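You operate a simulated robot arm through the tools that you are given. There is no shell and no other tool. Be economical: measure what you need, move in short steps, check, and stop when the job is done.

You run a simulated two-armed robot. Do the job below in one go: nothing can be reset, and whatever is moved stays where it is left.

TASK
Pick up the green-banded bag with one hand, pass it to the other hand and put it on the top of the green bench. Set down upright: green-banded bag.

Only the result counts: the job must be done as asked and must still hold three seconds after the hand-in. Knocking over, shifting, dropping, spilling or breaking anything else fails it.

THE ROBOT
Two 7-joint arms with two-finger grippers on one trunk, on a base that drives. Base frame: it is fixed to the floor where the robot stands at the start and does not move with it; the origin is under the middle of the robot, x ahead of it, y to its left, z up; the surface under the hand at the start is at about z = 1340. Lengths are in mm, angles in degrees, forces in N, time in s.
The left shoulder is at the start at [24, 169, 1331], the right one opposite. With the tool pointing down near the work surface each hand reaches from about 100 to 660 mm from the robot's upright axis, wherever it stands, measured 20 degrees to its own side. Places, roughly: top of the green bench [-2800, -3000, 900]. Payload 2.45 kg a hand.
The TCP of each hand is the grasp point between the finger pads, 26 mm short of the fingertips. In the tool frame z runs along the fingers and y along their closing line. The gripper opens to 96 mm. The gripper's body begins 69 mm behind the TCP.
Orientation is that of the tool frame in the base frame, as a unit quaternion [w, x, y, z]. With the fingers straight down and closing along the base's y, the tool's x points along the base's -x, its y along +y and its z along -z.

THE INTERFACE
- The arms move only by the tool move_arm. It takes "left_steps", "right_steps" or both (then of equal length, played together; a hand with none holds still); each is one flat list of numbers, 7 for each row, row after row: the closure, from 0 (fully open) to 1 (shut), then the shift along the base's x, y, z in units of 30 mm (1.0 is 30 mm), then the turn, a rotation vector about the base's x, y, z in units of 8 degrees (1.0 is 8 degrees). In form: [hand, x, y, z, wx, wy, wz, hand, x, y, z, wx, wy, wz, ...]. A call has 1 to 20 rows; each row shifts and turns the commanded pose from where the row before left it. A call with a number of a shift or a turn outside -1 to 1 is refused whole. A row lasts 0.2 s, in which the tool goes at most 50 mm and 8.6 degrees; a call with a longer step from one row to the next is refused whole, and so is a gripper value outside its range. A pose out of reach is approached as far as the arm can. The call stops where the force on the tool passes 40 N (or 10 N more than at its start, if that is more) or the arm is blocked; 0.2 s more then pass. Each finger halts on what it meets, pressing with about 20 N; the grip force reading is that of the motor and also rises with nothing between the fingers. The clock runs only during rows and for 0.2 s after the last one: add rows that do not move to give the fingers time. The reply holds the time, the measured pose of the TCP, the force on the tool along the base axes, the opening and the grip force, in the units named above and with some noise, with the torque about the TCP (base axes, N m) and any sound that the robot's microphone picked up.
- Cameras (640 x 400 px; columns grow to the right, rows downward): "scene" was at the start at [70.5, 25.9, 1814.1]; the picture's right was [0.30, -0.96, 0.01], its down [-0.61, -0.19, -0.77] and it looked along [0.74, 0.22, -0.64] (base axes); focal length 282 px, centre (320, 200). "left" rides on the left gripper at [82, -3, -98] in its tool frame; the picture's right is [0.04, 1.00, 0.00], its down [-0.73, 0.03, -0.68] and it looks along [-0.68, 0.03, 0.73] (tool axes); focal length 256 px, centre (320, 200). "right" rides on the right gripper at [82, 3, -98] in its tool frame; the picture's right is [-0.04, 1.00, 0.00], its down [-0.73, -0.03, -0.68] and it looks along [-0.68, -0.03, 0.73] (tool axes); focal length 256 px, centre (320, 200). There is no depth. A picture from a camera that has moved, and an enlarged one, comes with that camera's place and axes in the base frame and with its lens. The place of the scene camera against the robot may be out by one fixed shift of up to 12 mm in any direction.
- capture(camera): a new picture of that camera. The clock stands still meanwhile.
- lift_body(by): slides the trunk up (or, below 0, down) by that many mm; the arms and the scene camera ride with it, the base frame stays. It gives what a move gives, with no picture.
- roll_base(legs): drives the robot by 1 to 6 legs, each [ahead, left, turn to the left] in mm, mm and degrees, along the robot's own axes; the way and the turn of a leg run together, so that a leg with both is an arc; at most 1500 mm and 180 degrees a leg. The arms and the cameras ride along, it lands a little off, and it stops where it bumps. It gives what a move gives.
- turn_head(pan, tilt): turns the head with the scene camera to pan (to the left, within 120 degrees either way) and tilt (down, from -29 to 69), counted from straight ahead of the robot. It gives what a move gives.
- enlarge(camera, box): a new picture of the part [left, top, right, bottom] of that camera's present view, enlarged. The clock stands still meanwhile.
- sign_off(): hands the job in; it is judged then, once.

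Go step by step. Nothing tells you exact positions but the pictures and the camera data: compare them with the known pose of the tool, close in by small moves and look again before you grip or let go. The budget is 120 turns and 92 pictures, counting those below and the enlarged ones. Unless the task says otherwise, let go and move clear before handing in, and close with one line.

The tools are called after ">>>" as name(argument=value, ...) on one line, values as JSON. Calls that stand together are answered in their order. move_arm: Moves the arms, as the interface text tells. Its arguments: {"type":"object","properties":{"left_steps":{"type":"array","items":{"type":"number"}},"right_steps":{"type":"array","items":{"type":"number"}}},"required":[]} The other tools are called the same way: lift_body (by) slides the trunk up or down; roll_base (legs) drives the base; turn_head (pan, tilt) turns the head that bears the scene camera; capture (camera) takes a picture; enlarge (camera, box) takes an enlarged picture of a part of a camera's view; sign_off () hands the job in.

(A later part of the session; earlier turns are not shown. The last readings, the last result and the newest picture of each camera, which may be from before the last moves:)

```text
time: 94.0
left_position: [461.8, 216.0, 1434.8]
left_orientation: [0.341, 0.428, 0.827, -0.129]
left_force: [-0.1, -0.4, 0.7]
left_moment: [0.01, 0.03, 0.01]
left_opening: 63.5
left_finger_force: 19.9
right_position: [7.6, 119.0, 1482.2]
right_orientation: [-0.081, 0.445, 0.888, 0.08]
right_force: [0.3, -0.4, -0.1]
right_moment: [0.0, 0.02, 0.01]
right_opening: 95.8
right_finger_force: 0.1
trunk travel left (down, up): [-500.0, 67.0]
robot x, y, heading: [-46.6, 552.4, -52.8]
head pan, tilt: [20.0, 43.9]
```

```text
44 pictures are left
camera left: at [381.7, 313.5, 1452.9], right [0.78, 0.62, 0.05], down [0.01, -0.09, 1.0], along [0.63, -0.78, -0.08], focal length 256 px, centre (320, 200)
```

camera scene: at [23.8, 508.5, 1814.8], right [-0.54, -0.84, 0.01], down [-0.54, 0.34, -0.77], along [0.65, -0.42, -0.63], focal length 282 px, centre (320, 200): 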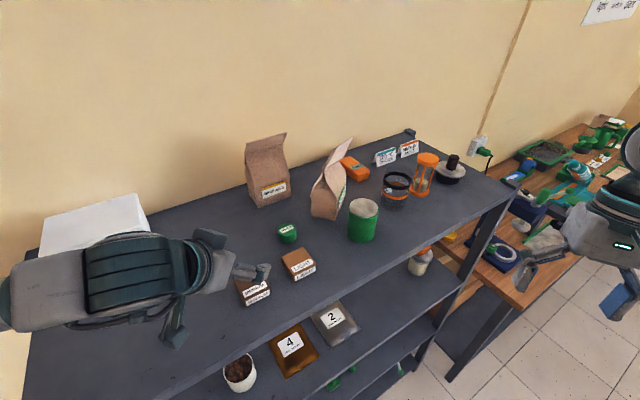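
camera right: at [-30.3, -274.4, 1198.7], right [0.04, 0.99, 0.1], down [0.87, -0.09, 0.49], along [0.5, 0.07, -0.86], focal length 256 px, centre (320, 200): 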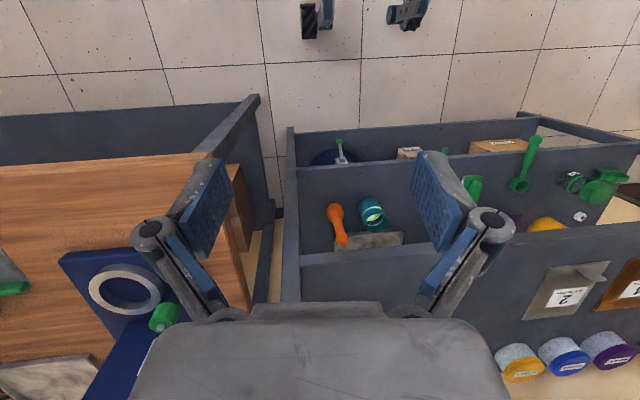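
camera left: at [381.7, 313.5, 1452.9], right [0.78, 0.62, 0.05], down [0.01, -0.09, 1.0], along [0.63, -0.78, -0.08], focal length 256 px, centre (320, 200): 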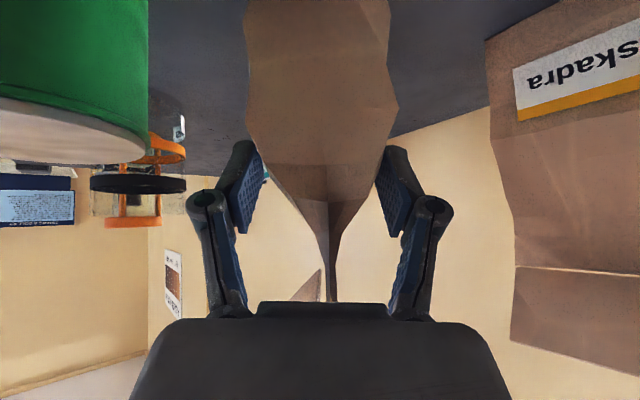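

The fingers slid up the taper and the bag stayed standing. I gripped at the widest bulge, so I'll reopen and go lower, where the walls are parallel (z≈1385).

>>> move_arm(left_steps=[0.5, 0, 0, 0, 0, 0, 0, 0.07, 0, 0, 0, 0, 0, 0, 0.07, 0, 0, 0, 0, 0, 0, 0.07, 0, 0, -0.15, 0, 0, 0, 0.07, 0, 0, -0.3, 0, 0, 0, 0.07, 0, 0, -0.35, 0, 0, 0, 0.07, 0, 0, -0.35, 0, 0, 0, 0.07, 0, 0, -0.3, 0, 0, 0, 0.07, 0, 0, -0.2, 0, 0, 0, 0.07, 0, 0, -0.05, 0, 0, 0])

>>> capture(camera="left")

>>> enlarge(camera="scene", box=[200, 90, 440, 290])

```text
time: 96.2
left_position: [460.7, 215.8, 1383.7]
left_orientation: [0.341, 0.428, 0.827, -0.13]
left_force: [-0.2, -0.6, 0.4]
left_moment: [0.0, 0.02, 0.02]
left_opening: 89.1
left_finger_force: 0.0
right_position: [7.8, 119.8, 1481.8]
right_orientation: [-0.081, 0.445, 0.888, 0.08]
right_force: [0.0, 1.0, 0.0]
right_moment: [-0.02, -0.02, 0.0]
right_opening: 95.9
right_finger_force: 0.0
trunk travel left (down, up): [-500.0, 67.0]
robot x, y, heading: [-47.9, 546.5, -52.8]
head pan, tilt: [20.0, 43.9]
```

```text
43 pictures are left
camera left: at [381.5, 314.1, 1401.1], right [0.78, 0.62, 0.05], down [0.01, -0.09, 1.0], along [0.63, -0.78, -0.08], focal length 256 px, centre (320, 200)
```

left: 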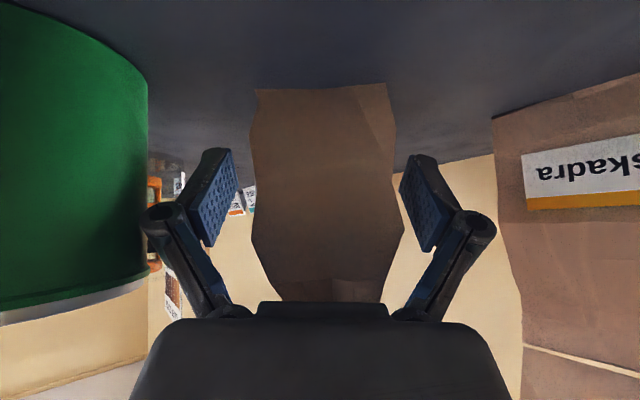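

```text
2.00 times, centred on (320, 190) of scene
camera zoom: at [16.2, 505.6, 1807.7], right [-0.54, -0.84, 0.0], down [-0.58, 0.38, -0.72], along [0.6, -0.39, -0.7], focal length 564 px, centre (320, 220)
```

zoom: 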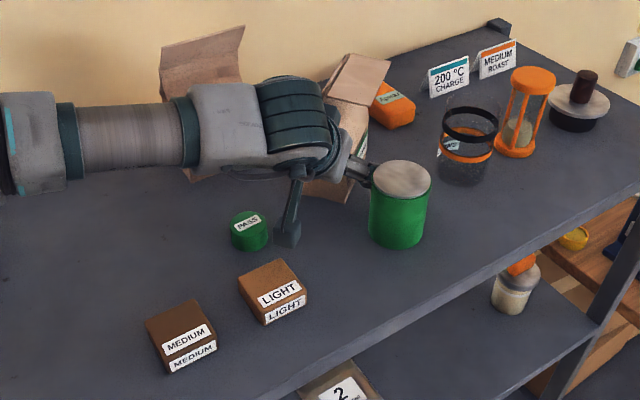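

Now the pads sit below the bulge with the walls almost parallel. I'll close and test-lift again.

>>> move_arm(left_steps=[0.25, 0, 0, 0, 0, 0, 0, 0.4, 0, 0, 0, 0, 0, 0, 0.6, 0, 0, 0, 0, 0, 0, 1, 0, 0, 0, 0, 0, 0, 1, 0, 0, 0, 0, 0, 0, 1, 0, 0, 0.1, 0, 0, 0, 1, 0, 0, 0.2, 0, 0, 0, 1, 0, 0, 0.2, 0, 0, 0, 1, 0, 0, 0.1, 0, 0, 0, 1, 0, 0, 0, 0, 0, 0])

>>> capture(camera="left")

```text
time: 98.4
left_position: [460.9, 215.2, 1402.8]
left_orientation: [0.342, 0.428, 0.827, -0.129]
left_force: [-0.2, -0.3, -2.3]
left_moment: [0.05, 0.07, -0.02]
left_opening: 67.6
left_finger_force: 20.5
right_position: [6.8, 118.9, 1484.1]
right_orientation: [-0.082, 0.445, 0.888, 0.08]
right_force: [1.0, 0.1, 0.0]
right_moment: [0.0, -0.04, 0.01]
right_opening: 96.0
right_finger_force: 0.0
trunk travel left (down, up): [-500.0, 67.0]
robot x, y, heading: [-49.9, 550.6, -52.9]
head pan, tilt: [20.0, 43.9]
```

```text
41 pictures are left
camera left: at [381.7, 313.9, 1420.1], right [0.78, 0.62, 0.05], down [0.01, -0.09, 1.0], along [0.63, -0.78, -0.08], focal length 256 px, centre (320, 200)
```

left: 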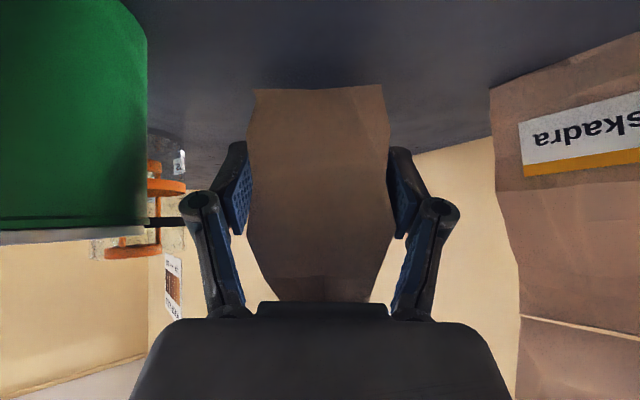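

The bag rises with the hand (about 0.25 kg). I'll lift it about 80 mm, high enough to clear the jar and blocks, then pull it back along the robot's axis.

>>> move_arm(left_steps=[1, 0, 0, 0.1, 0, 0, 0, 1, 0, 0, 0.25, 0, 0, 0, 1, 0, 0, 0.35, 0, 0, 0, 1, 0, 0, 0.35, 0, 0, 0, 1, 0, 0, 0.35, 0, 0, 0, 1, 0, 0, 0.35, 0, 0, 0, 1, 0, 0, 0.35, 0, 0, 0, 1, 0, 0, 0.25, 0, 0, 0, 1, 0, 0, 0.2, 0, 0, 0, 1, 0, 0, 0.1, 0, 0, 0, 1, 0, 0, 0, 0, 0, 0])

>>> capture(camera="scene")

>>> capture(camera="left")

```text
time: 100.8
left_position: [462.0, 216.2, 1482.9]
left_orientation: [0.342, 0.428, 0.827, -0.13]
left_force: [-1.1, -0.3, -2.8]
left_moment: [0.06, 0.03, -0.02]
left_opening: 67.6
left_finger_force: 20.1
right_position: [6.7, 119.4, 1482.4]
right_orientation: [-0.081, 0.446, 0.888, 0.08]
right_force: [-0.8, -0.4, 0.8]
right_moment: [0.02, 0.03, -0.04]
right_opening: 96.0
right_finger_force: 0.1
trunk travel left (down, up): [-500.0, 67.0]
robot x, y, heading: [-49.0, 553.5, -52.6]
head pan, tilt: [20.0, 43.9]
```

```text
40 pictures are left
camera scene: at [15.7, 505.7, 1807.8], right [-0.54, -0.84, 0.0], down [-0.58, 0.38, -0.72], along [0.6, -0.39, -0.7], focal length 282 px, centre (320, 200)
```

scene: 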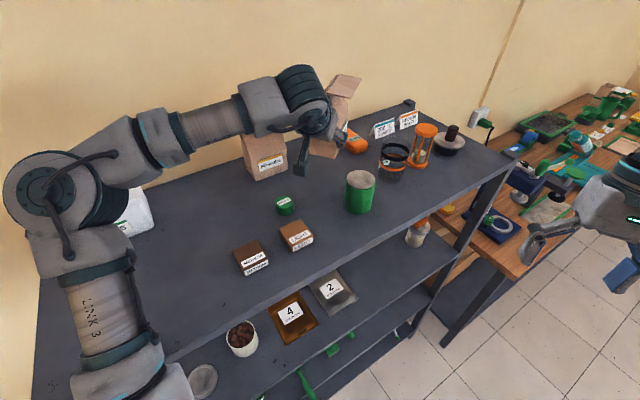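

```text
39 pictures are left
camera left: at [381.7, 313.9, 1499.6], right [0.78, 0.62, 0.05], down [0.01, -0.09, 1.0], along [0.63, -0.78, -0.08], focal length 256 px, centre (320, 200)
```

left: 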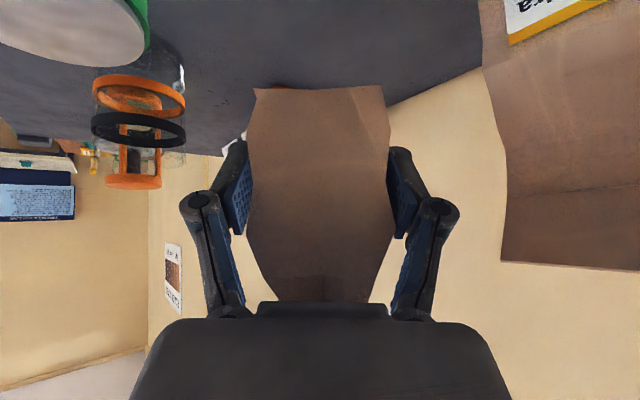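

The bag is clear, with its bottom at about 1438. I'll now back straight away from the rack.

>>> roll_base(legs=[[-500, 0, 0]])

>>> turn_head(pan=10, tilt=40)

>>> capture(camera="scene")

>>> capture(camera="right")

```text
time: 103.8
left_position: [161.2, 613.3, 1482.5]
left_orientation: [0.341, 0.427, 0.827, -0.129]
left_force: [0.0, 0.8, -1.9]
left_moment: [0.05, 0.06, -0.02]
left_opening: 67.2
left_finger_force: 19.8
right_position: [-294.1, 514.4, 1481.1]
right_orientation: [-0.083, 0.445, 0.888, 0.081]
right_force: [-0.5, -0.2, -0.1]
right_moment: [-0.03, -0.03, 0.01]
right_opening: 96.0
right_finger_force: 0.0
trunk travel left (down, up): [-500.0, 67.0]
robot x, y, heading: [-350.4, 948.9, -52.7]
head pan, tilt: [20.0, 43.9]
```

```text
time: 104.5
left_position: [158.1, 616.1, 1483.7]
left_orientation: [0.342, 0.428, 0.827, -0.129]
left_force: [-0.4, -0.6, -2.6]
left_moment: [0.06, 0.06, 0.01]
left_opening: 66.7
left_finger_force: 20.0
right_position: [-296.5, 520.9, 1483.7]
right_orientation: [-0.081, 0.445, 0.888, 0.08]
right_force: [-0.3, 0.3, 0.6]
right_moment: [0.02, 0.03, 0.01]
right_opening: 95.9
right_finger_force: 0.1
trunk travel left (down, up): [-500.0, 67.0]
robot x, y, heading: [-351.0, 947.9, -52.9]
head pan, tilt: [10.0, 40.0]
```

```text
38 pictures are left
camera scene: at [-292.6, 888.8, 1813.3], right [-0.68, -0.74, 0.0], down [-0.48, 0.44, -0.76], along [0.56, -0.52, -0.65], focal length 282 px, centre (320, 200)
```

scene: 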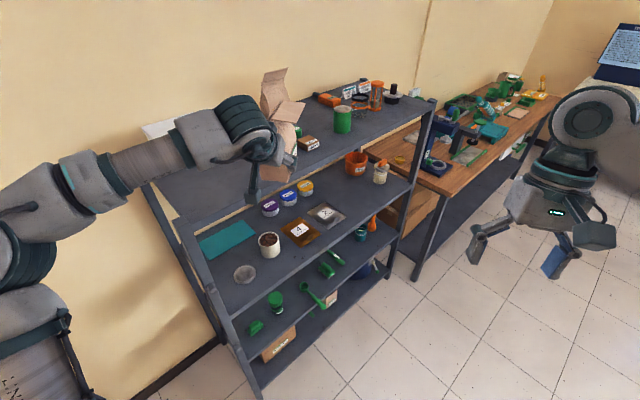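

```text
37 pictures are left
camera right: at [-335.9, 564.9, 1596.3], right [0.83, 0.56, 0.06], down [0.46, -0.73, 0.5], along [0.33, -0.39, -0.86], focal length 256 px, centre (320, 200)
```

right: 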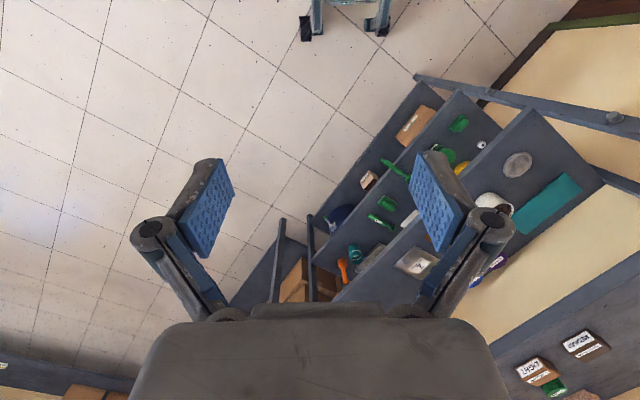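

The bag is held and clear of the rack. For the handover I need the flap's exact geometry, so I'll back up a bit more, let things settle, and look closely.

>>> roll_base(legs=[[-350, 0, 0]])

>>> turn_head(pan=15, tilt=25)

>>> enlarge(camera="scene", box=[210, 60, 370, 260])

```text
time: 106.8
left_position: [-51.5, 894.3, 1482.9]
left_orientation: [0.343, 0.425, 0.828, -0.129]
left_force: [0.5, 0.0, -2.2]
left_moment: [0.03, 0.06, 0.01]
left_opening: 66.9
left_finger_force: 20.2
right_position: [-504.2, 793.6, 1482.5]
right_orientation: [-0.082, 0.442, 0.89, 0.08]
right_force: [-0.2, -0.2, 0.4]
right_moment: [0.01, -0.02, 0.01]
right_opening: 95.9
right_finger_force: 0.1
trunk travel left (down, up): [-500.0, 67.0]
robot x, y, heading: [-560.2, 1228.0, -52.5]
head pan, tilt: [10.0, 40.0]
```

```text
time: 107.5
left_position: [-54.6, 899.0, 1484.9]
left_orientation: [0.345, 0.425, 0.827, -0.13]
left_force: [-0.1, -0.2, -2.8]
left_moment: [0.04, 0.07, 0.01]
left_opening: 66.9
left_finger_force: 19.8
right_position: [-507.9, 798.6, 1484.2]
right_orientation: [-0.079, 0.442, 0.89, 0.078]
right_force: [1.0, 0.0, -0.4]
right_moment: [-0.01, -0.03, 0.0]
right_opening: 96.0
right_finger_force: 0.0
trunk travel left (down, up): [-500.0, 67.0]
robot x, y, heading: [-564.4, 1223.3, -52.5]
head pan, tilt: [15.0, 25.0]
```

```text
2.00 times, centred on (290, 160) of scene
camera zoom: at [-493.8, 1166.7, 1836.6], right [-0.61, -0.8, 0.0], down [-0.34, 0.26, -0.9], along [0.72, -0.55, -0.43], focal length 564 px, centre (380, 280)
```

zoom: 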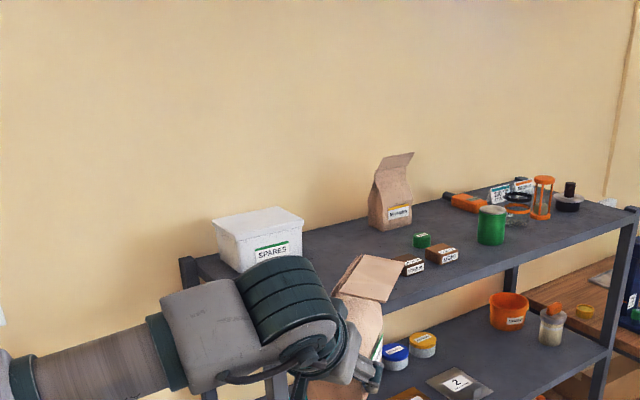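

The arm hides the bag from the head camera. I'll bring the bag in front of the chest and lower, at a good handover place between the two hands.

>>> move_arm(left_steps=[1, -0.2, 0, -0.15, 0, 0, 0, 1, -0.4, 0.04, -0.3, 0, 0, 0, 1, -0.5, 0.05, -0.38, 0, 0, 0, 1, -0.5, 0.05, -0.38, 0, 0, 0, 1, -0.5, 0.05, -0.38, 0, 0, 0, 1, -0.5, 0.05, -0.38, 0, 0, 0, 1, -0.5, 0.05, -0.38, 0, 0, 0, 1, -0.5, 0.05, -0.38, 0, 0, 0, 1, -0.5, 0.05, -0.38, 0, 0, 0, 1, -0.5, 0.05, -0.38, 0, 0, 0, 1, -0.5, 0.05, -0.38, 0, 0, 0, 1, -0.5, 0.05, -0.38, 0, 0, 0, 1, -0.5, 0.05, -0.38, 0, 0, 0, 1, -0.4, 0.04, -0.3, 0, 0, 0, 1, -0.2, 0, -0.1, 0, 0, 0])

>>> turn_head(pan=5, tilt=45)

>>> capture(camera="scene")

>>> capture(camera="right")

```text
time: 110.7
left_position: [-222.7, 929.1, 1343.4]
left_orientation: [0.344, 0.424, 0.828, -0.128]
left_force: [0.0, 0.0, -2.2]
left_moment: [0.09, 0.02, 0.04]
left_opening: 66.2
left_finger_force: 19.8
left hand out of reach, approached as far as the arm can: row 12, 13, 14, 15
right_position: [-508.0, 797.8, 1483.8]
right_orientation: [-0.08, 0.442, 0.89, 0.078]
right_force: [-0.6, -0.2, 0.2]
right_moment: [-0.01, -0.01, -0.02]
right_opening: 96.2
right_finger_force: 0.1
trunk travel left (down, up): [-500.0, 67.0]
robot x, y, heading: [-561.9, 1224.6, -52.1]
head pan, tilt: [15.0, 25.0]
```

```text
time: 111.6
left_position: [-223.2, 929.2, 1344.7]
left_orientation: [0.345, 0.424, 0.828, -0.129]
left_force: [0.1, 0.7, -2.0]
left_moment: [0.08, 0.05, -0.01]
left_opening: 66.5
left_finger_force: 20.5
right_position: [-508.7, 799.0, 1484.5]
right_orientation: [-0.079, 0.442, 0.89, 0.079]
right_force: [-0.3, -0.4, -0.2]
right_moment: [0.06, -0.02, -0.01]
right_opening: 95.9
right_finger_force: 0.0
trunk travel left (down, up): [-500.0, 67.0]
robot x, y, heading: [-566.4, 1221.2, -52.3]
head pan, tilt: [5.0, 45.0]
```

```text
35 pictures are left
camera scene: at [-514.0, 1163.9, 1806.3], right [-0.73, -0.68, 0.0], down [-0.48, 0.52, -0.71], along [0.48, -0.52, -0.71], focal length 282 px, centre (320, 200)
```

scene: 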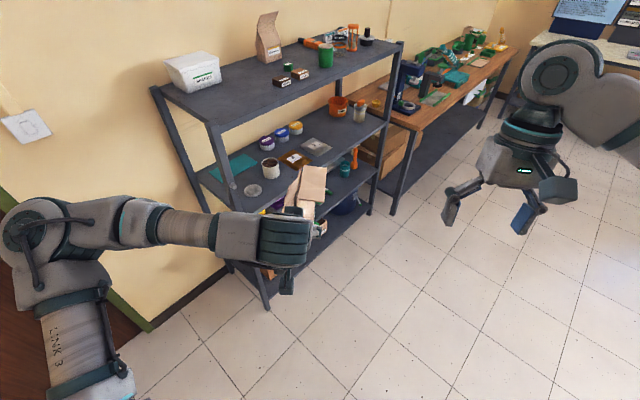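

```text
34 pictures are left
camera right: at [-549.6, 845.3, 1597.8], right [0.82, 0.57, 0.06], down [0.46, -0.73, 0.51], along [0.33, -0.39, -0.86], focal length 256 px, centre (320, 200)
```

right: 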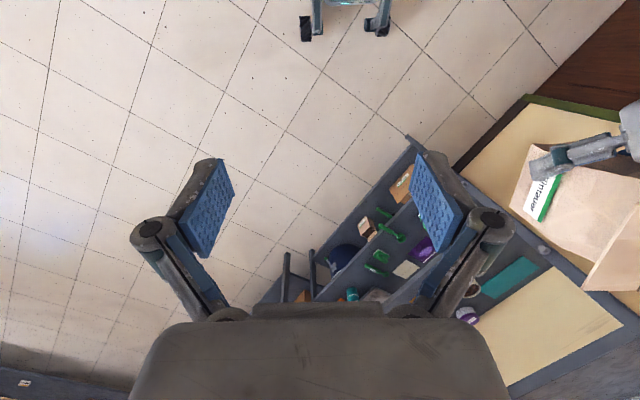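

The bag is now in front of the chest. I'll straighten the right hand, tilt it about 30° toward the flap's lean, and move it closer for a look along the flap.

>>> move_arm(right_steps=[0, 0.34, 0.47, 0, -0.595, -0.457, 0, 0, 0.34, 0.47, 0, -0.595, -0.457, 0, 0, 0.34, 0.47, 0, 0.496, -0.642, 0, 0, 0.34, 0.47, 0, 0.496, -0.642, 0, 0, 0.34, 0.47, 0, 0.496, -0.642, 0, 0, 0.33, 0.48, 0, 0.496, -0.642, 0, 0, 0, 0, 0, 0, 0, 0])

>>> capture(camera="right")

>>> capture(camera="scene")

```text
time: 113.2
left_position: [-222.5, 929.1, 1344.6]
left_orientation: [0.344, 0.424, 0.828, -0.129]
left_force: [-0.7, 0.7, -1.9]
left_moment: [0.09, 0.07, 0.03]
left_opening: 66.2
left_finger_force: 20.1
right_position: [-447.6, 884.8, 1485.4]
right_orientation: [0.113, 0.426, 0.866, 0.234]
right_force: [0.5, 0.4, -0.1]
right_moment: [0.0, 0.02, 0.04]
right_opening: 95.9
right_finger_force: 0.0
trunk travel left (down, up): [-500.0, 67.0]
robot x, y, heading: [-559.6, 1222.1, -52.3]
head pan, tilt: [5.0, 45.0]
```

```text
33 pictures are left
camera right: at [-534.9, 921.6, 1571.8], right [0.71, 0.49, 0.5], down [0.16, -0.81, 0.57], along [0.69, -0.32, -0.65], focal length 256 px, centre (320, 200)
```

right: 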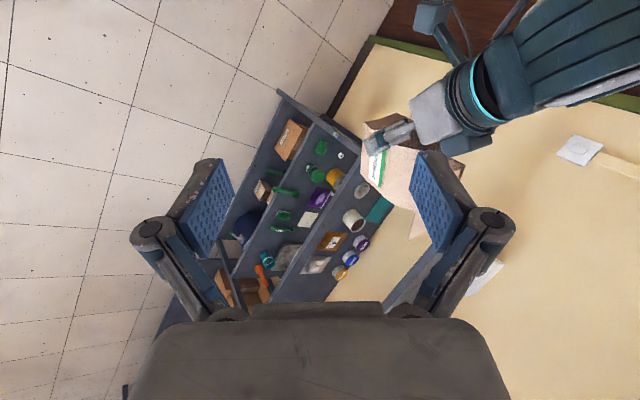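

```text
32 pictures are left
camera scene: at [-513.8, 1163.4, 1806.2], right [-0.74, -0.68, 0.0], down [-0.48, 0.52, -0.7], along [0.48, -0.52, -0.71], focal length 282 px, centre (320, 200)
```

scene: 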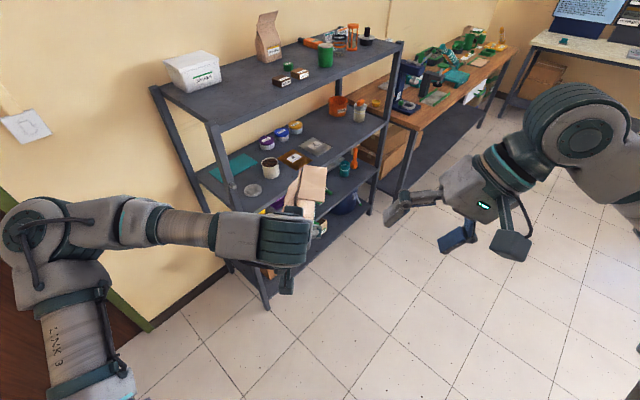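

I can see the bag and flap from both cameras. I'll enlarge both for measuring.

>>> enlarge(camera="right", box=[340, 80, 500, 250])

>>> enlarge(camera="scene", box=[230, 140, 350, 260])

```text
2.35 times, centred on (420, 165) of right
camera zoom: at [-534.9, 921.6, 1571.8], right [0.71, 0.49, 0.5], down [0.16, -0.81, 0.57], along [0.69, -0.32, -0.65], focal length 602 px, centre (85, 282)
```

zoom: 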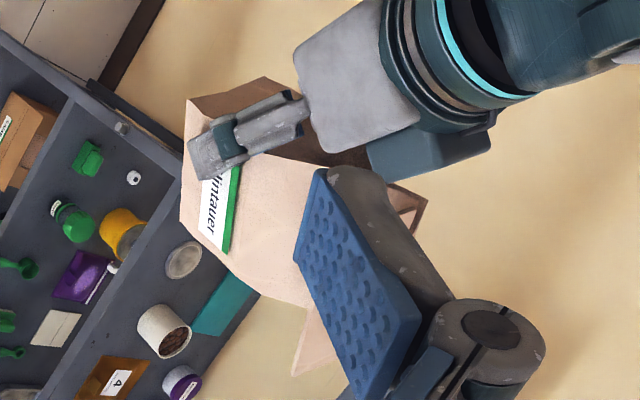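

```text
3.33 times, centred on (290, 200) of scene
camera zoom: at [-513.8, 1163.4, 1806.2], right [-0.74, -0.68, 0.0], down [-0.48, 0.52, -0.7], along [0.48, -0.52, -0.71], focal length 940 px, centre (420, 200)
```

zoom: 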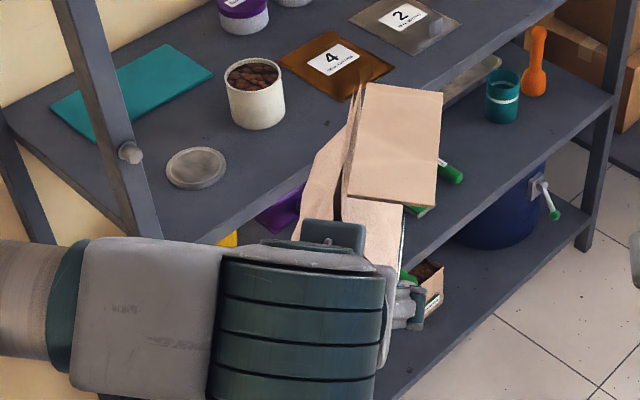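

From above, the flap looks nearly flat, folded over toward the robot's right. I'll shift the right hand a little left so its camera sees the bag between the fingers.

>>> move_arm(right_steps=[0, 0.4, 0.3, 0, 0, 0, 0, 0, 0.5, 0.4, 0, 0, 0, 0, 0, 0.5, 0.4, 0, 0, 0, 0, 0, 0.4, 0.3, 0, 0, 0, 0, 0, 0, 0, 0, 0, 0, 0])

>>> capture(camera="right")

>>> enlarge(camera="right", box=[230, 80, 420, 270])

```text
time: 114.4
left_position: [-222.5, 929.7, 1343.6]
left_orientation: [0.345, 0.424, 0.827, -0.129]
left_force: [-0.4, -0.3, -2.0]
left_moment: [0.05, 0.05, 0.04]
left_opening: 66.3
left_finger_force: 20.0
right_position: [-393.0, 927.0, 1485.4]
right_orientation: [0.112, 0.426, 0.867, 0.234]
right_force: [-0.3, -0.7, 0.8]
right_moment: [-0.01, -0.01, -0.02]
right_opening: 95.8
right_finger_force: 0.1
trunk travel left (down, up): [-500.0, 67.0]
robot x, y, heading: [-560.6, 1225.1, -52.3]
head pan, tilt: [5.0, 45.0]
```

```text
29 pictures are left
camera right: at [-480.5, 965.2, 1571.4], right [0.71, 0.5, 0.5], down [0.16, -0.81, 0.57], along [0.69, -0.33, -0.65], focal length 256 px, centre (320, 200)
```

right: 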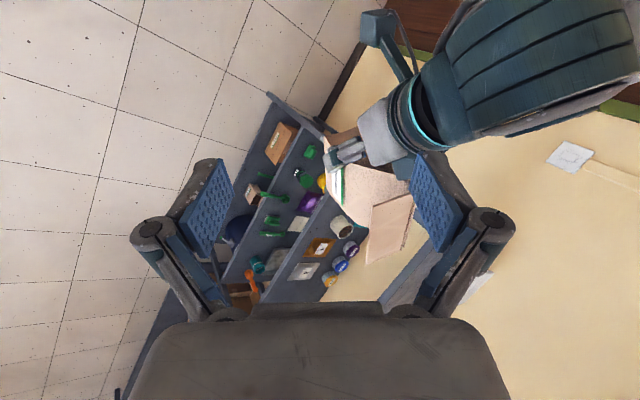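

```text
2.11 times, centred on (325, 175) of right
camera zoom: at [-480.5, 965.2, 1571.4], right [0.71, 0.5, 0.5], down [0.16, -0.81, 0.57], along [0.69, -0.33, -0.65], focal length 539 px, centre (310, 253)
```

zoom: 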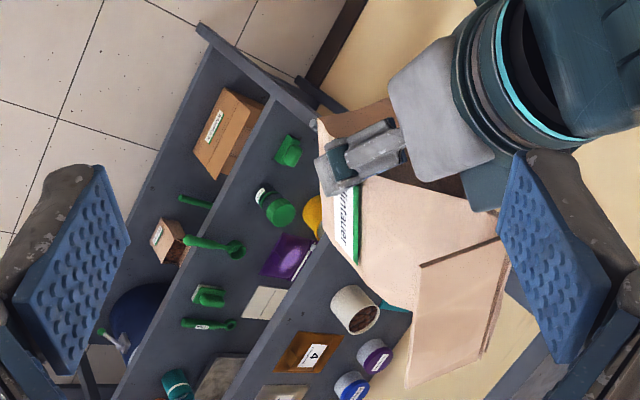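

The measured flap is hinged and now lies flat at z≈1443, extending 48 mm to the robot's right of the fold. I'll tilt the right hand to 45° and go to a pre-grasp up and right of the flap, so that closing scoops it between the pads.

>>> move_arm(right_steps=[0, 0.3, -0.2, 0.13, 0.58, -0.75, 0, 0, 0.45, -0.31, 0.13, 0.58, -0.75, 0, 0, 0.5, -0.34, 0.13, 0, 0, 0, 0, 0.5, -0.34, 0.13, 0, 0, 0, 0, 0.5, -0.34, 0.13, 0, 0, 0, 0, 0.5, -0.34, 0.13, 0, 0, 0, 0, 0.5, -0.34, 0.13, 0, 0, 0, 0, 0.5, -0.34, 0.13, 0, 0, 0, 0, 0.4, -0.25, 0.1, 0, 0, 0, 0, 0.2, -0.12, 0.03, 0, 0, 0])

>>> capture(camera="right")

>>> capture(camera="scene")

```text
time: 116.6
left_position: [-221.2, 930.9, 1343.4]
left_orientation: [0.344, 0.425, 0.827, -0.129]
left_force: [-0.3, -0.6, -1.9]
left_moment: [0.06, 0.04, -0.03]
left_opening: 66.0
left_finger_force: 19.4
right_position: [-262.6, 839.3, 1519.8]
right_orientation: [0.168, 0.407, 0.829, 0.345]
right_force: [-0.2, -0.5, 0.4]
right_moment: [-0.02, 0.02, 0.01]
right_opening: 96.2
right_finger_force: 0.1
trunk travel left (down, up): [-500.0, 67.0]
robot x, y, heading: [-562.8, 1223.1, -52.3]
head pan, tilt: [5.0, 45.0]
```

```text
27 pictures are left
camera right: at [-366.7, 864.3, 1591.2], right [0.58, 0.4, 0.71], down [0.05, -0.89, 0.46], along [0.81, -0.23, -0.54], focal length 256 px, centre (320, 200)
```

right: 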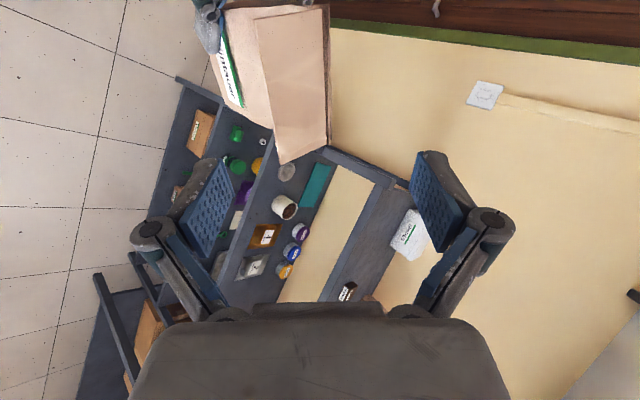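

```text
26 pictures are left
camera scene: at [-511.3, 1164.1, 1806.1], right [-0.74, -0.68, 0.0], down [-0.48, 0.52, -0.7], along [0.48, -0.52, -0.71], focal length 282 px, centre (320, 200)
```

scene: 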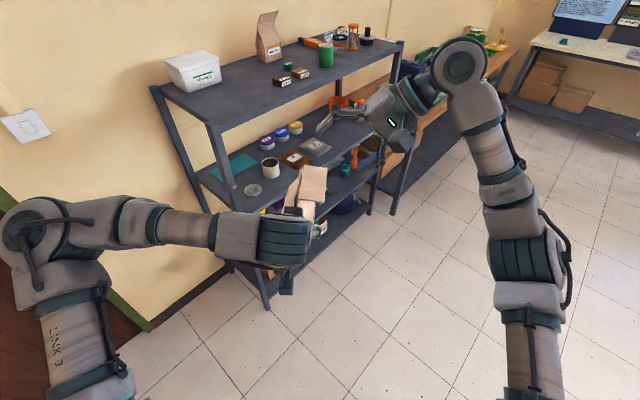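

Both cameras agree on the flap, and the right hand is in line with its middle. I'll advance along the tool axis about two-thirds of the way and look.

>>> move_arm(right_steps=[0, 0.15, 0.13, -0.2, 0, 0, 0, 0, 0.25, 0.22, -0.33, 0, 0, 0, 0, 0.28, 0.25, -0.37, 0, 0, 0, 0, 0.2, 0.18, -0.27, 0, 0, 0, 0, 0.1, 0.1, -0.13, 0, 0, 0])

>>> capture(camera="right")

>>> enlarge(camera="scene", box=[220, 60, 420, 260])

```text
time: 117.8
left_position: [-220.5, 929.8, 1344.0]
left_orientation: [0.344, 0.425, 0.827, -0.13]
left_force: [-0.5, -0.1, -2.4]
left_moment: [0.1, 0.04, -0.01]
left_opening: 66.1
left_finger_force: 20.2
right_position: [-233.0, 865.7, 1481.8]
right_orientation: [0.168, 0.407, 0.829, 0.346]
right_force: [-0.2, 0.6, -0.7]
right_moment: [-0.03, -0.02, -0.02]
right_opening: 96.0
right_finger_force: 0.1
trunk travel left (down, up): [-500.0, 67.0]
robot x, y, heading: [-563.2, 1228.7, -52.3]
head pan, tilt: [5.0, 45.0]
```

```text
25 pictures are left
camera right: at [-337.0, 890.9, 1552.7], right [0.58, 0.4, 0.71], down [0.05, -0.89, 0.46], along [0.81, -0.23, -0.54], focal length 256 px, centre (320, 200)
```

right: 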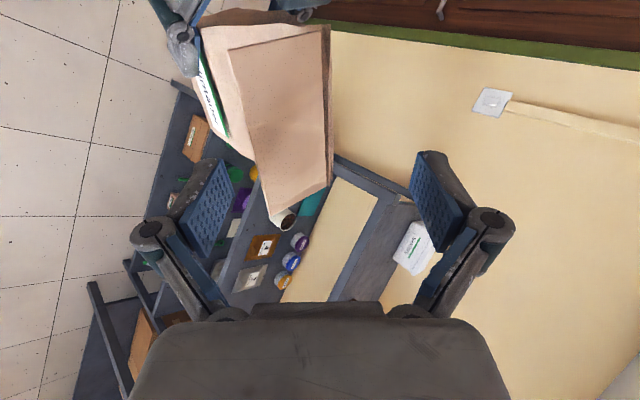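

```text
2.00 times, centred on (320, 160) of scene
camera zoom: at [-511.0, 1164.2, 1806.1], right [-0.74, -0.68, 0.0], down [-0.48, 0.52, -0.7], along [0.48, -0.52, -0.71], focal length 564 px, centre (320, 280)
```

zoom: 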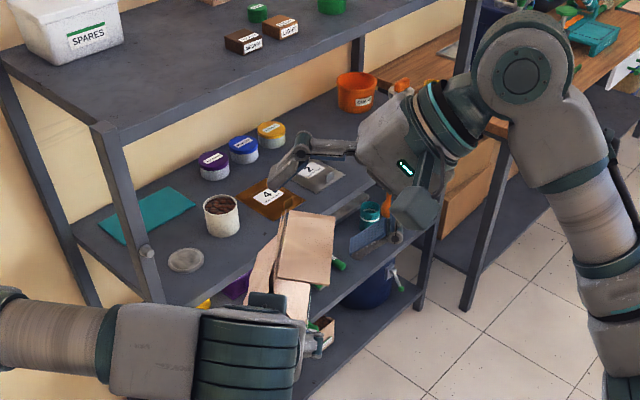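

The flap edge lies inside the lower finger with about 10 mm of clearance, and the fold is on the tool axis. I'll advance the last 26 mm and close slowly.

>>> move_arm(right_steps=[0, 0.12, 0.09, -0.16, 0, 0, 0, 0, 0.2, 0.16, -0.27, 0, 0, 0, 0, 0.15, 0.12, -0.2, 0, 0, 0, 0, 0, 0, 0, 0, 0, 0, 0.15, 0, 0, 0, 0, 0, 0, 0.3, 0, 0, 0, 0, 0, 0, 0.4, 0, 0, 0, 0, 0, 0, 0.5, 0, 0, 0, 0, 0, 0])

>>> capture(camera="right")

```text
time: 119.6
left_position: [-222.2, 930.3, 1344.7]
left_orientation: [0.344, 0.424, 0.828, -0.129]
left_force: [0.9, 0.1, -3.0]
left_moment: [-0.01, 0.09, -0.02]
left_opening: 65.9
left_finger_force: 20.1
right_position: [-218.1, 878.1, 1462.3]
right_orientation: [0.168, 0.408, 0.829, 0.344]
right_force: [-0.7, -0.4, -0.5]
right_moment: [-0.01, 0.03, -0.02]
right_opening: 48.3
right_finger_force: 0.1
trunk travel left (down, up): [-500.0, 67.0]
robot x, y, heading: [-562.5, 1224.2, -52.5]
head pan, tilt: [5.0, 45.0]
```

```text
23 pictures are left
camera right: at [-323.2, 901.6, 1533.3], right [0.58, 0.4, 0.71], down [0.05, -0.89, 0.46], along [0.81, -0.23, -0.54], focal length 256 px, centre (320, 200)
```

right: 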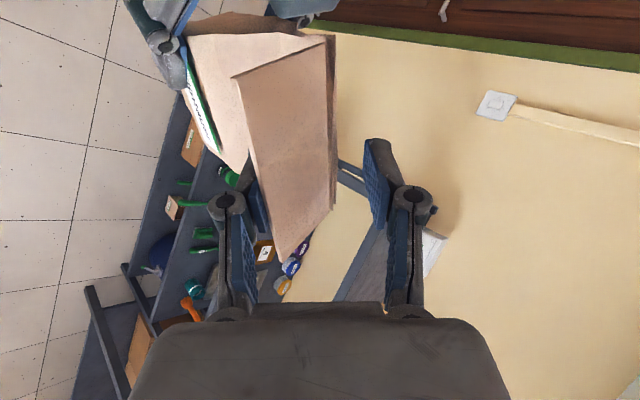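

The lower finger is lifting the flap as intended. I'll close fully.

>>> move_arm(right_steps=[0.6, 0, 0, 0, 0, 0, 0, 0.7, 0, 0, 0, 0, 0, 0, 0.8, 0, 0, 0, 0, 0, 0, 0.9, 0, 0, 0, 0, 0, 0, 1, 0, 0, 0, 0, 0, 0, 1, 0, 0, 0, 0, 0, 0])

>>> capture(camera="right")

>>> enlarge(camera="scene", box=[220, 60, 420, 260])

```text
time: 121.0
left_position: [-221.6, 931.9, 1343.9]
left_orientation: [0.343, 0.424, 0.828, -0.128]
left_force: [-0.9, 0.0, -16.1]
left_moment: [0.47, -0.08, 0.08]
left_opening: 65.4
left_finger_force: 20.4
right_position: [-218.6, 876.1, 1463.0]
right_orientation: [0.169, 0.407, 0.828, 0.345]
right_force: [2.2, -0.2, 14.5]
right_moment: [0.43, -0.07, -0.18]
right_opening: 6.1
right_finger_force: 19.8
trunk travel left (down, up): [-500.0, 67.0]
robot x, y, heading: [-564.1, 1227.4, -52.2]
head pan, tilt: [5.0, 45.0]
```

```text
22 pictures are left
camera right: at [-323.4, 901.6, 1534.0], right [0.58, 0.4, 0.71], down [0.05, -0.89, 0.46], along [0.81, -0.23, -0.54], focal length 256 px, centre (320, 200)
```

right: 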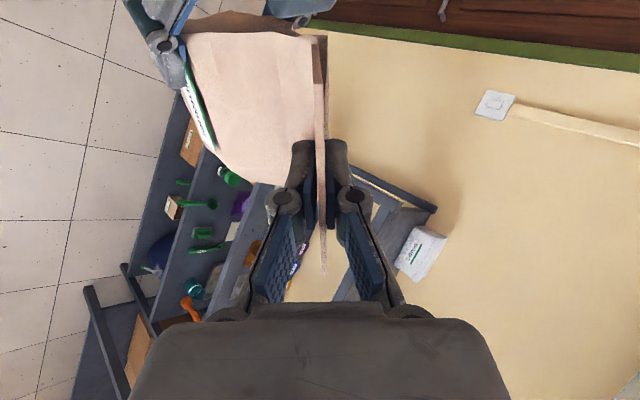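

```text
2.00 times, centred on (320, 160) of scene
camera zoom: at [-511.1, 1164.2, 1806.1], right [-0.74, -0.68, 0.0], down [-0.48, 0.52, -0.7], along [0.48, -0.52, -0.71], focal length 564 px, centre (320, 280)
```

zoom: 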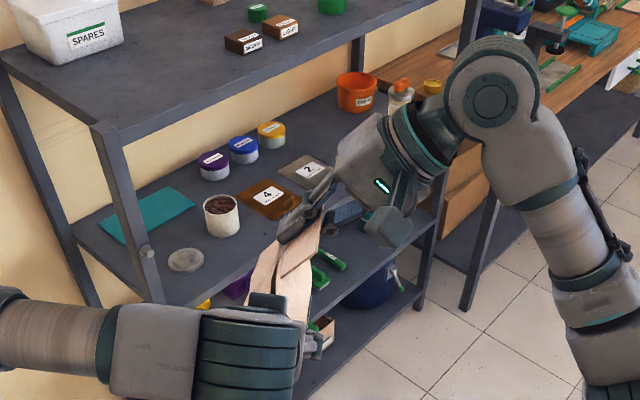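

The flap is pinched firmly. I'll ease the small vertical preload, then open the left hand slowly and watch the forces.

>>> move_arm(left_steps=[1, 0, 0, 0, 0, 0, 0, 1, 0, 0, 0, 0, 0, 0, 0.45, 0, 0, 0, 0, 0, 0, 0.35, 0, 0, 0, 0, 0, 0, 0.2, 0, 0, 0, 0, 0, 0, 0, 0, 0, 0, 0, 0, 0, 0, 0, 0, 0, 0, 0, 0, 0, 0, 0, 0, 0, 0, 0], right_steps=[1, 0, 0, 0.1, 0, 0, 0, 1, 0, 0, 0, 0, 0, 0, 1, 0, 0, 0, 0, 0, 0, 1, 0, 0, 0, 0, 0, 0, 1, 0, 0, 0, 0, 0, 0, 1, 0, 0, 0, 0, 0, 0, 1, 0, 0, 0, 0, 0, 0, 1, 0, 0, 0, 0, 0, 0])

>>> capture(camera="left")

>>> capture(camera="right")

```text
time: 122.8
left_position: [-221.0, 930.4, 1343.8]
left_orientation: [0.344, 0.424, 0.828, -0.129]
left_force: [-0.2, -0.6, 0.1]
left_moment: [-0.02, 0.01, -0.01]
left_opening: 96.1
left_finger_force: 0.1
right_position: [-219.3, 876.9, 1464.9]
right_orientation: [0.168, 0.408, 0.828, 0.345]
right_force: [-0.1, 0.4, 0.5]
right_moment: [-0.06, 0.03, -0.03]
right_opening: 6.2
right_finger_force: 19.5
trunk travel left (down, up): [-500.0, 67.0]
robot x, y, heading: [-563.3, 1221.7, -52.4]
head pan, tilt: [5.0, 45.0]
```

```text
20 pictures are left
camera left: at [-302.0, 1028.0, 1360.7], right [0.77, 0.63, 0.05], down [0.01, -0.09, 1.0], along [0.63, -0.77, -0.07], focal length 256 px, centre (320, 200)
```

left: 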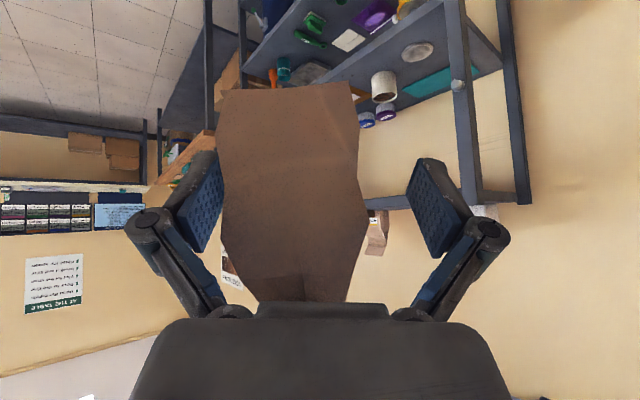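

```text
19 pictures are left
camera right: at [-323.2, 902.1, 1536.1], right [0.58, 0.4, 0.71], down [0.05, -0.89, 0.46], along [0.81, -0.23, -0.54], focal length 256 px, centre (320, 200)
```

right: 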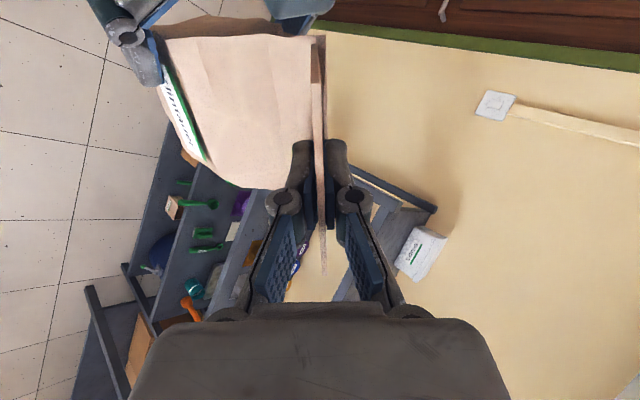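

The bag hangs from the right hand with its body near the left hand's right finger. I'll lift the right hand slightly and check the forces before pulling the left hand away.

>>> move_arm(right_steps=[1, 0.05, 0.04, 0.1, 0, 0, 0, 1, 0.1, 0.08, 0.2, 0, 0, 0, 1, 0.1, 0.08, 0.2, 0, 0, 0, 1, 0.05, 0.04, 0.1, 0, 0, 0, 1, 0, 0, 0, 0, 0, 0])

>>> capture(camera="left")

```text
time: 124.0
left_position: [-221.7, 929.8, 1344.2]
left_orientation: [0.345, 0.423, 0.828, -0.129]
left_force: [0.5, 0.0, 0.5]
left_moment: [0.03, -0.01, 0.01]
left_opening: 96.2
left_finger_force: 0.2
right_position: [-209.1, 883.9, 1482.9]
right_orientation: [0.167, 0.407, 0.829, 0.345]
right_force: [0.3, -0.1, -2.7]
right_moment: [-0.06, 0.02, -0.01]
right_opening: 6.2
right_finger_force: 20.4
trunk travel left (down, up): [-500.0, 67.0]
robot x, y, heading: [-564.1, 1225.7, -52.3]
head pan, tilt: [5.0, 45.0]
```

```text
18 pictures are left
camera left: at [-301.9, 1028.0, 1360.7], right [0.77, 0.63, 0.05], down [0.01, -0.09, 1.0], along [0.63, -0.77, -0.07], focal length 256 px, centre (320, 200)
```

left: 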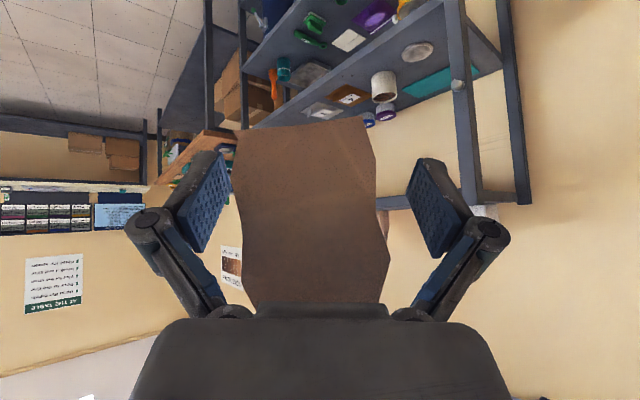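

The right hand now carries the bag (about 2.7 N) and it hangs nearly upright. I'll withdraw the left hand backwards, then to the left.

>>> move_arm(left_steps=[0, -0.2, 0.26, 0, 0, 0, 0, 0, -0.4, 0.5, 0.05, 0, 0, 0, 0, -0.4, 0.5, 0.05, 0, 0, 0, 0, -0.4, 0.5, 0.05, 0, 0, 0, 0, -0.3, 0.5, 0, 0, 0, 0, 0, 0, 0.5, 0, 0, 0, 0, 0, 0.4, 0.5, 0, 0, 0, 0, 0, 0.5, 0.4, 0, 0, 0, 0, 0, 0.5, 0.4, 0, 0, 0, 0, 0, 0.5, 0.4, 0, 0, 0, 0, 0, 0.3, 0.2, 0, 0, 0, 0])

>>> capture(camera="scene")

```text
time: 126.4
left_position: [-202.7, 1062.1, 1359.6]
left_orientation: [0.344, 0.424, 0.828, -0.129]
left_force: [-0.4, 0.3, 0.9]
left_moment: [0.01, -0.02, 0.0]
left_opening: 96.0
left_finger_force: 0.1
left hand out of reach, approached as far as the arm can: row 9, 10
right_position: [-208.5, 885.0, 1482.2]
right_orientation: [0.167, 0.407, 0.829, 0.345]
right_force: [0.3, 0.0, -1.3]
right_moment: [-0.06, 0.04, 0.02]
right_opening: 5.9
right_finger_force: 20.3
trunk travel left (down, up): [-500.0, 67.0]
robot x, y, heading: [-562.8, 1226.5, -52.1]
head pan, tilt: [5.0, 45.0]
```

```text
17 pictures are left
camera scene: at [-509.7, 1167.1, 1806.2], right [-0.73, -0.68, 0.0], down [-0.48, 0.52, -0.7], along [0.48, -0.52, -0.71], focal length 282 px, centre (320, 200)
```

scene: 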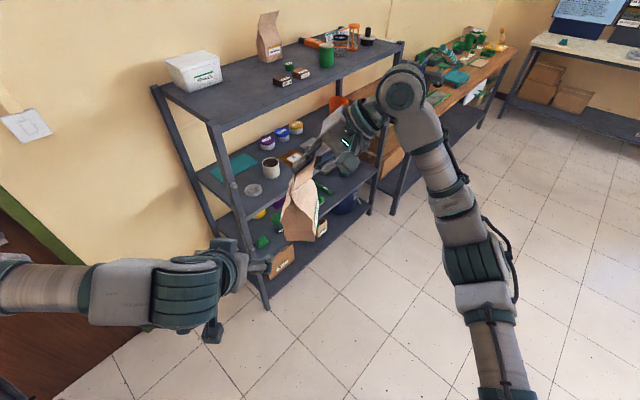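

The handover is done, with the bag hanging from the right hand alone. Now I'll drive toward the green bench in forward legs, checking the grip along the way.

>>> roll_base(legs=[[0, 0, -69], [1000, 0, 0]])

>>> turn_head(pan=0, tilt=25)

>>> capture(camera="scene")

```text
time: 134.4
left_position: [-1116.0, 13.9, 1358.5]
left_orientation: [0.207, 0.824, 0.431, -0.304]
left_force: [-0.7, 0.5, 0.5]
left_moment: [-0.04, 0.04, -0.03]
left_opening: 95.8
left_finger_force: 0.1
right_position: [-1283.6, -38.6, 1482.5]
right_orientation: [0.336, 0.811, 0.442, 0.184]
right_force: [-1.1, 0.7, -1.4]
right_moment: [0.01, 0.03, -0.03]
right_opening: 6.2
right_finger_force: 19.8
trunk travel left (down, up): [-500.0, 67.0]
robot x, y, heading: [-1082.1, 403.8, -122.7]
head pan, tilt: [5.0, 45.0]
```

```text
time: 135.3
left_position: [-1115.3, 14.2, 1359.9]
left_orientation: [0.207, 0.824, 0.431, -0.305]
left_force: [-0.5, 0.6, 0.3]
left_moment: [-0.02, 0.04, 0.0]
left_opening: 96.1
left_finger_force: 0.1
right_position: [-1283.3, -37.5, 1484.1]
right_orientation: [0.336, 0.811, 0.441, 0.184]
right_force: [-0.5, 0.3, -1.9]
right_moment: [-0.01, 0.03, 0.02]
right_opening: 5.7
right_finger_force: 20.1
trunk travel left (down, up): [-500.0, 67.0]
robot x, y, heading: [-1082.2, 405.2, -122.9]
head pan, tilt: [0.0, 25.0]
```

```text
16 pictures are left
camera scene: at [-1121.3, 328.0, 1836.6], right [-0.84, 0.54, 0.0], down [0.23, 0.36, -0.9], along [-0.49, -0.76, -0.43], focal length 282 px, centre (320, 200)
```

scene: 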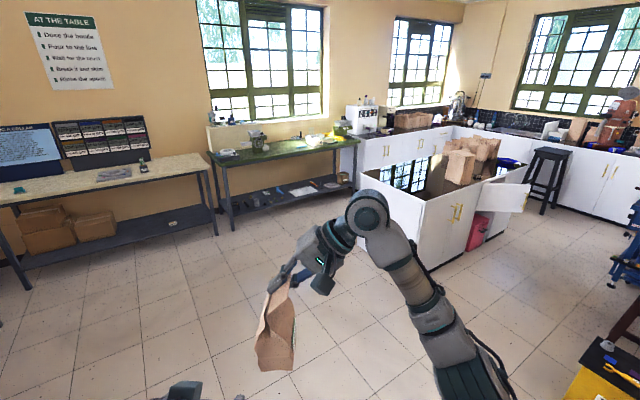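

The bag hangs steady and the green bench is in view. I'll enlarge the bench top to find free space.

>>> enlarge(camera="scene", box=[200, 90, 370, 200])

```text
3.64 times, centred on (285, 145) of scene
camera zoom: at [-1121.3, 328.0, 1836.6], right [-0.84, 0.54, 0.0], down [0.23, 0.36, -0.9], along [-0.49, -0.76, -0.43], focal length 1026 px, centre (447, 400)
```

zoom: 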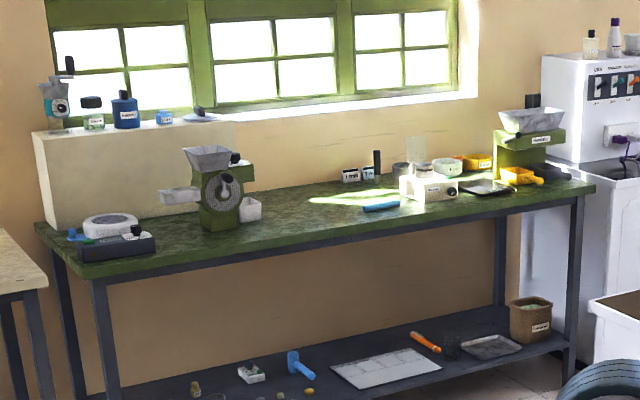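

There is free bench top around (-2500,-2750), between the grinder and the blue tool. I'll drive to about 700 mm in front of the bench and turn to face it.

>>> roll_base(legs=[[1350, 0, -0.6], [1350, 0, 0], [0, 0, 33.4]])

>>> turn_head(pan=0, tilt=40)

>>> capture(camera="scene")

```text
time: 150.0
left_position: [-2370.5, -2215.4, 1360.5]
left_orientation: [0.287, 0.664, 0.651, -0.231]
left_force: [-0.3, -1.1, 0.4]
left_moment: [0.0, -0.02, 0.01]
left_opening: 96.1
left_finger_force: 0.2
right_position: [-2481.6, -2353.6, 1484.9]
right_orientation: [0.271, 0.649, 0.656, 0.274]
right_force: [-0.2, 0.0, -2.4]
right_moment: [-0.01, 0.04, -0.02]
right_opening: 5.9
right_finger_force: 19.6
trunk travel left (down, up): [-500.0, 67.0]
robot x, y, heading: [-2556.8, -1871.8, -89.1]
head pan, tilt: [0.0, 25.0]
```

```text
time: 150.8
left_position: [-2367.9, -2211.8, 1359.8]
left_orientation: [0.287, 0.664, 0.65, -0.233]
left_force: [0.2, -0.2, 0.3]
left_moment: [0.01, 0.02, -0.02]
left_opening: 96.2
left_finger_force: 0.1
right_position: [-2478.1, -2349.1, 1484.7]
right_orientation: [0.269, 0.649, 0.657, 0.274]
right_force: [0.3, -0.3, -2.0]
right_moment: [-0.03, 0.02, -0.01]
right_opening: 5.8
right_finger_force: 19.5
trunk travel left (down, up): [-500.0, 67.0]
robot x, y, heading: [-2553.0, -1873.1, -89.3]
head pan, tilt: [0.0, 40.0]
```

```text
14 pictures are left
camera scene: at [-2549.2, -1954.4, 1813.5], right [-1.0, -0.01, 0.0], down [-0.01, 0.65, -0.76], along [0.01, -0.76, -0.65], focal length 282 px, centre (320, 200)
```

scene: 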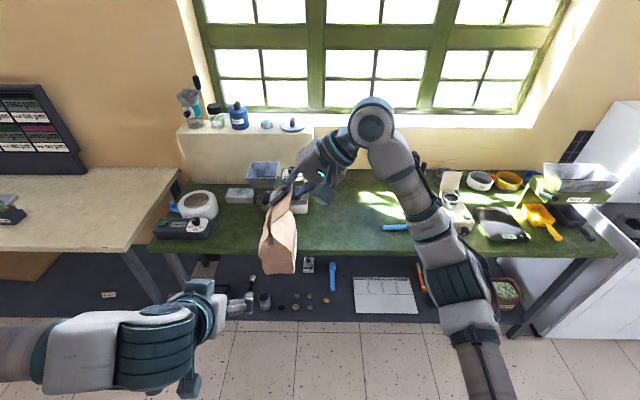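

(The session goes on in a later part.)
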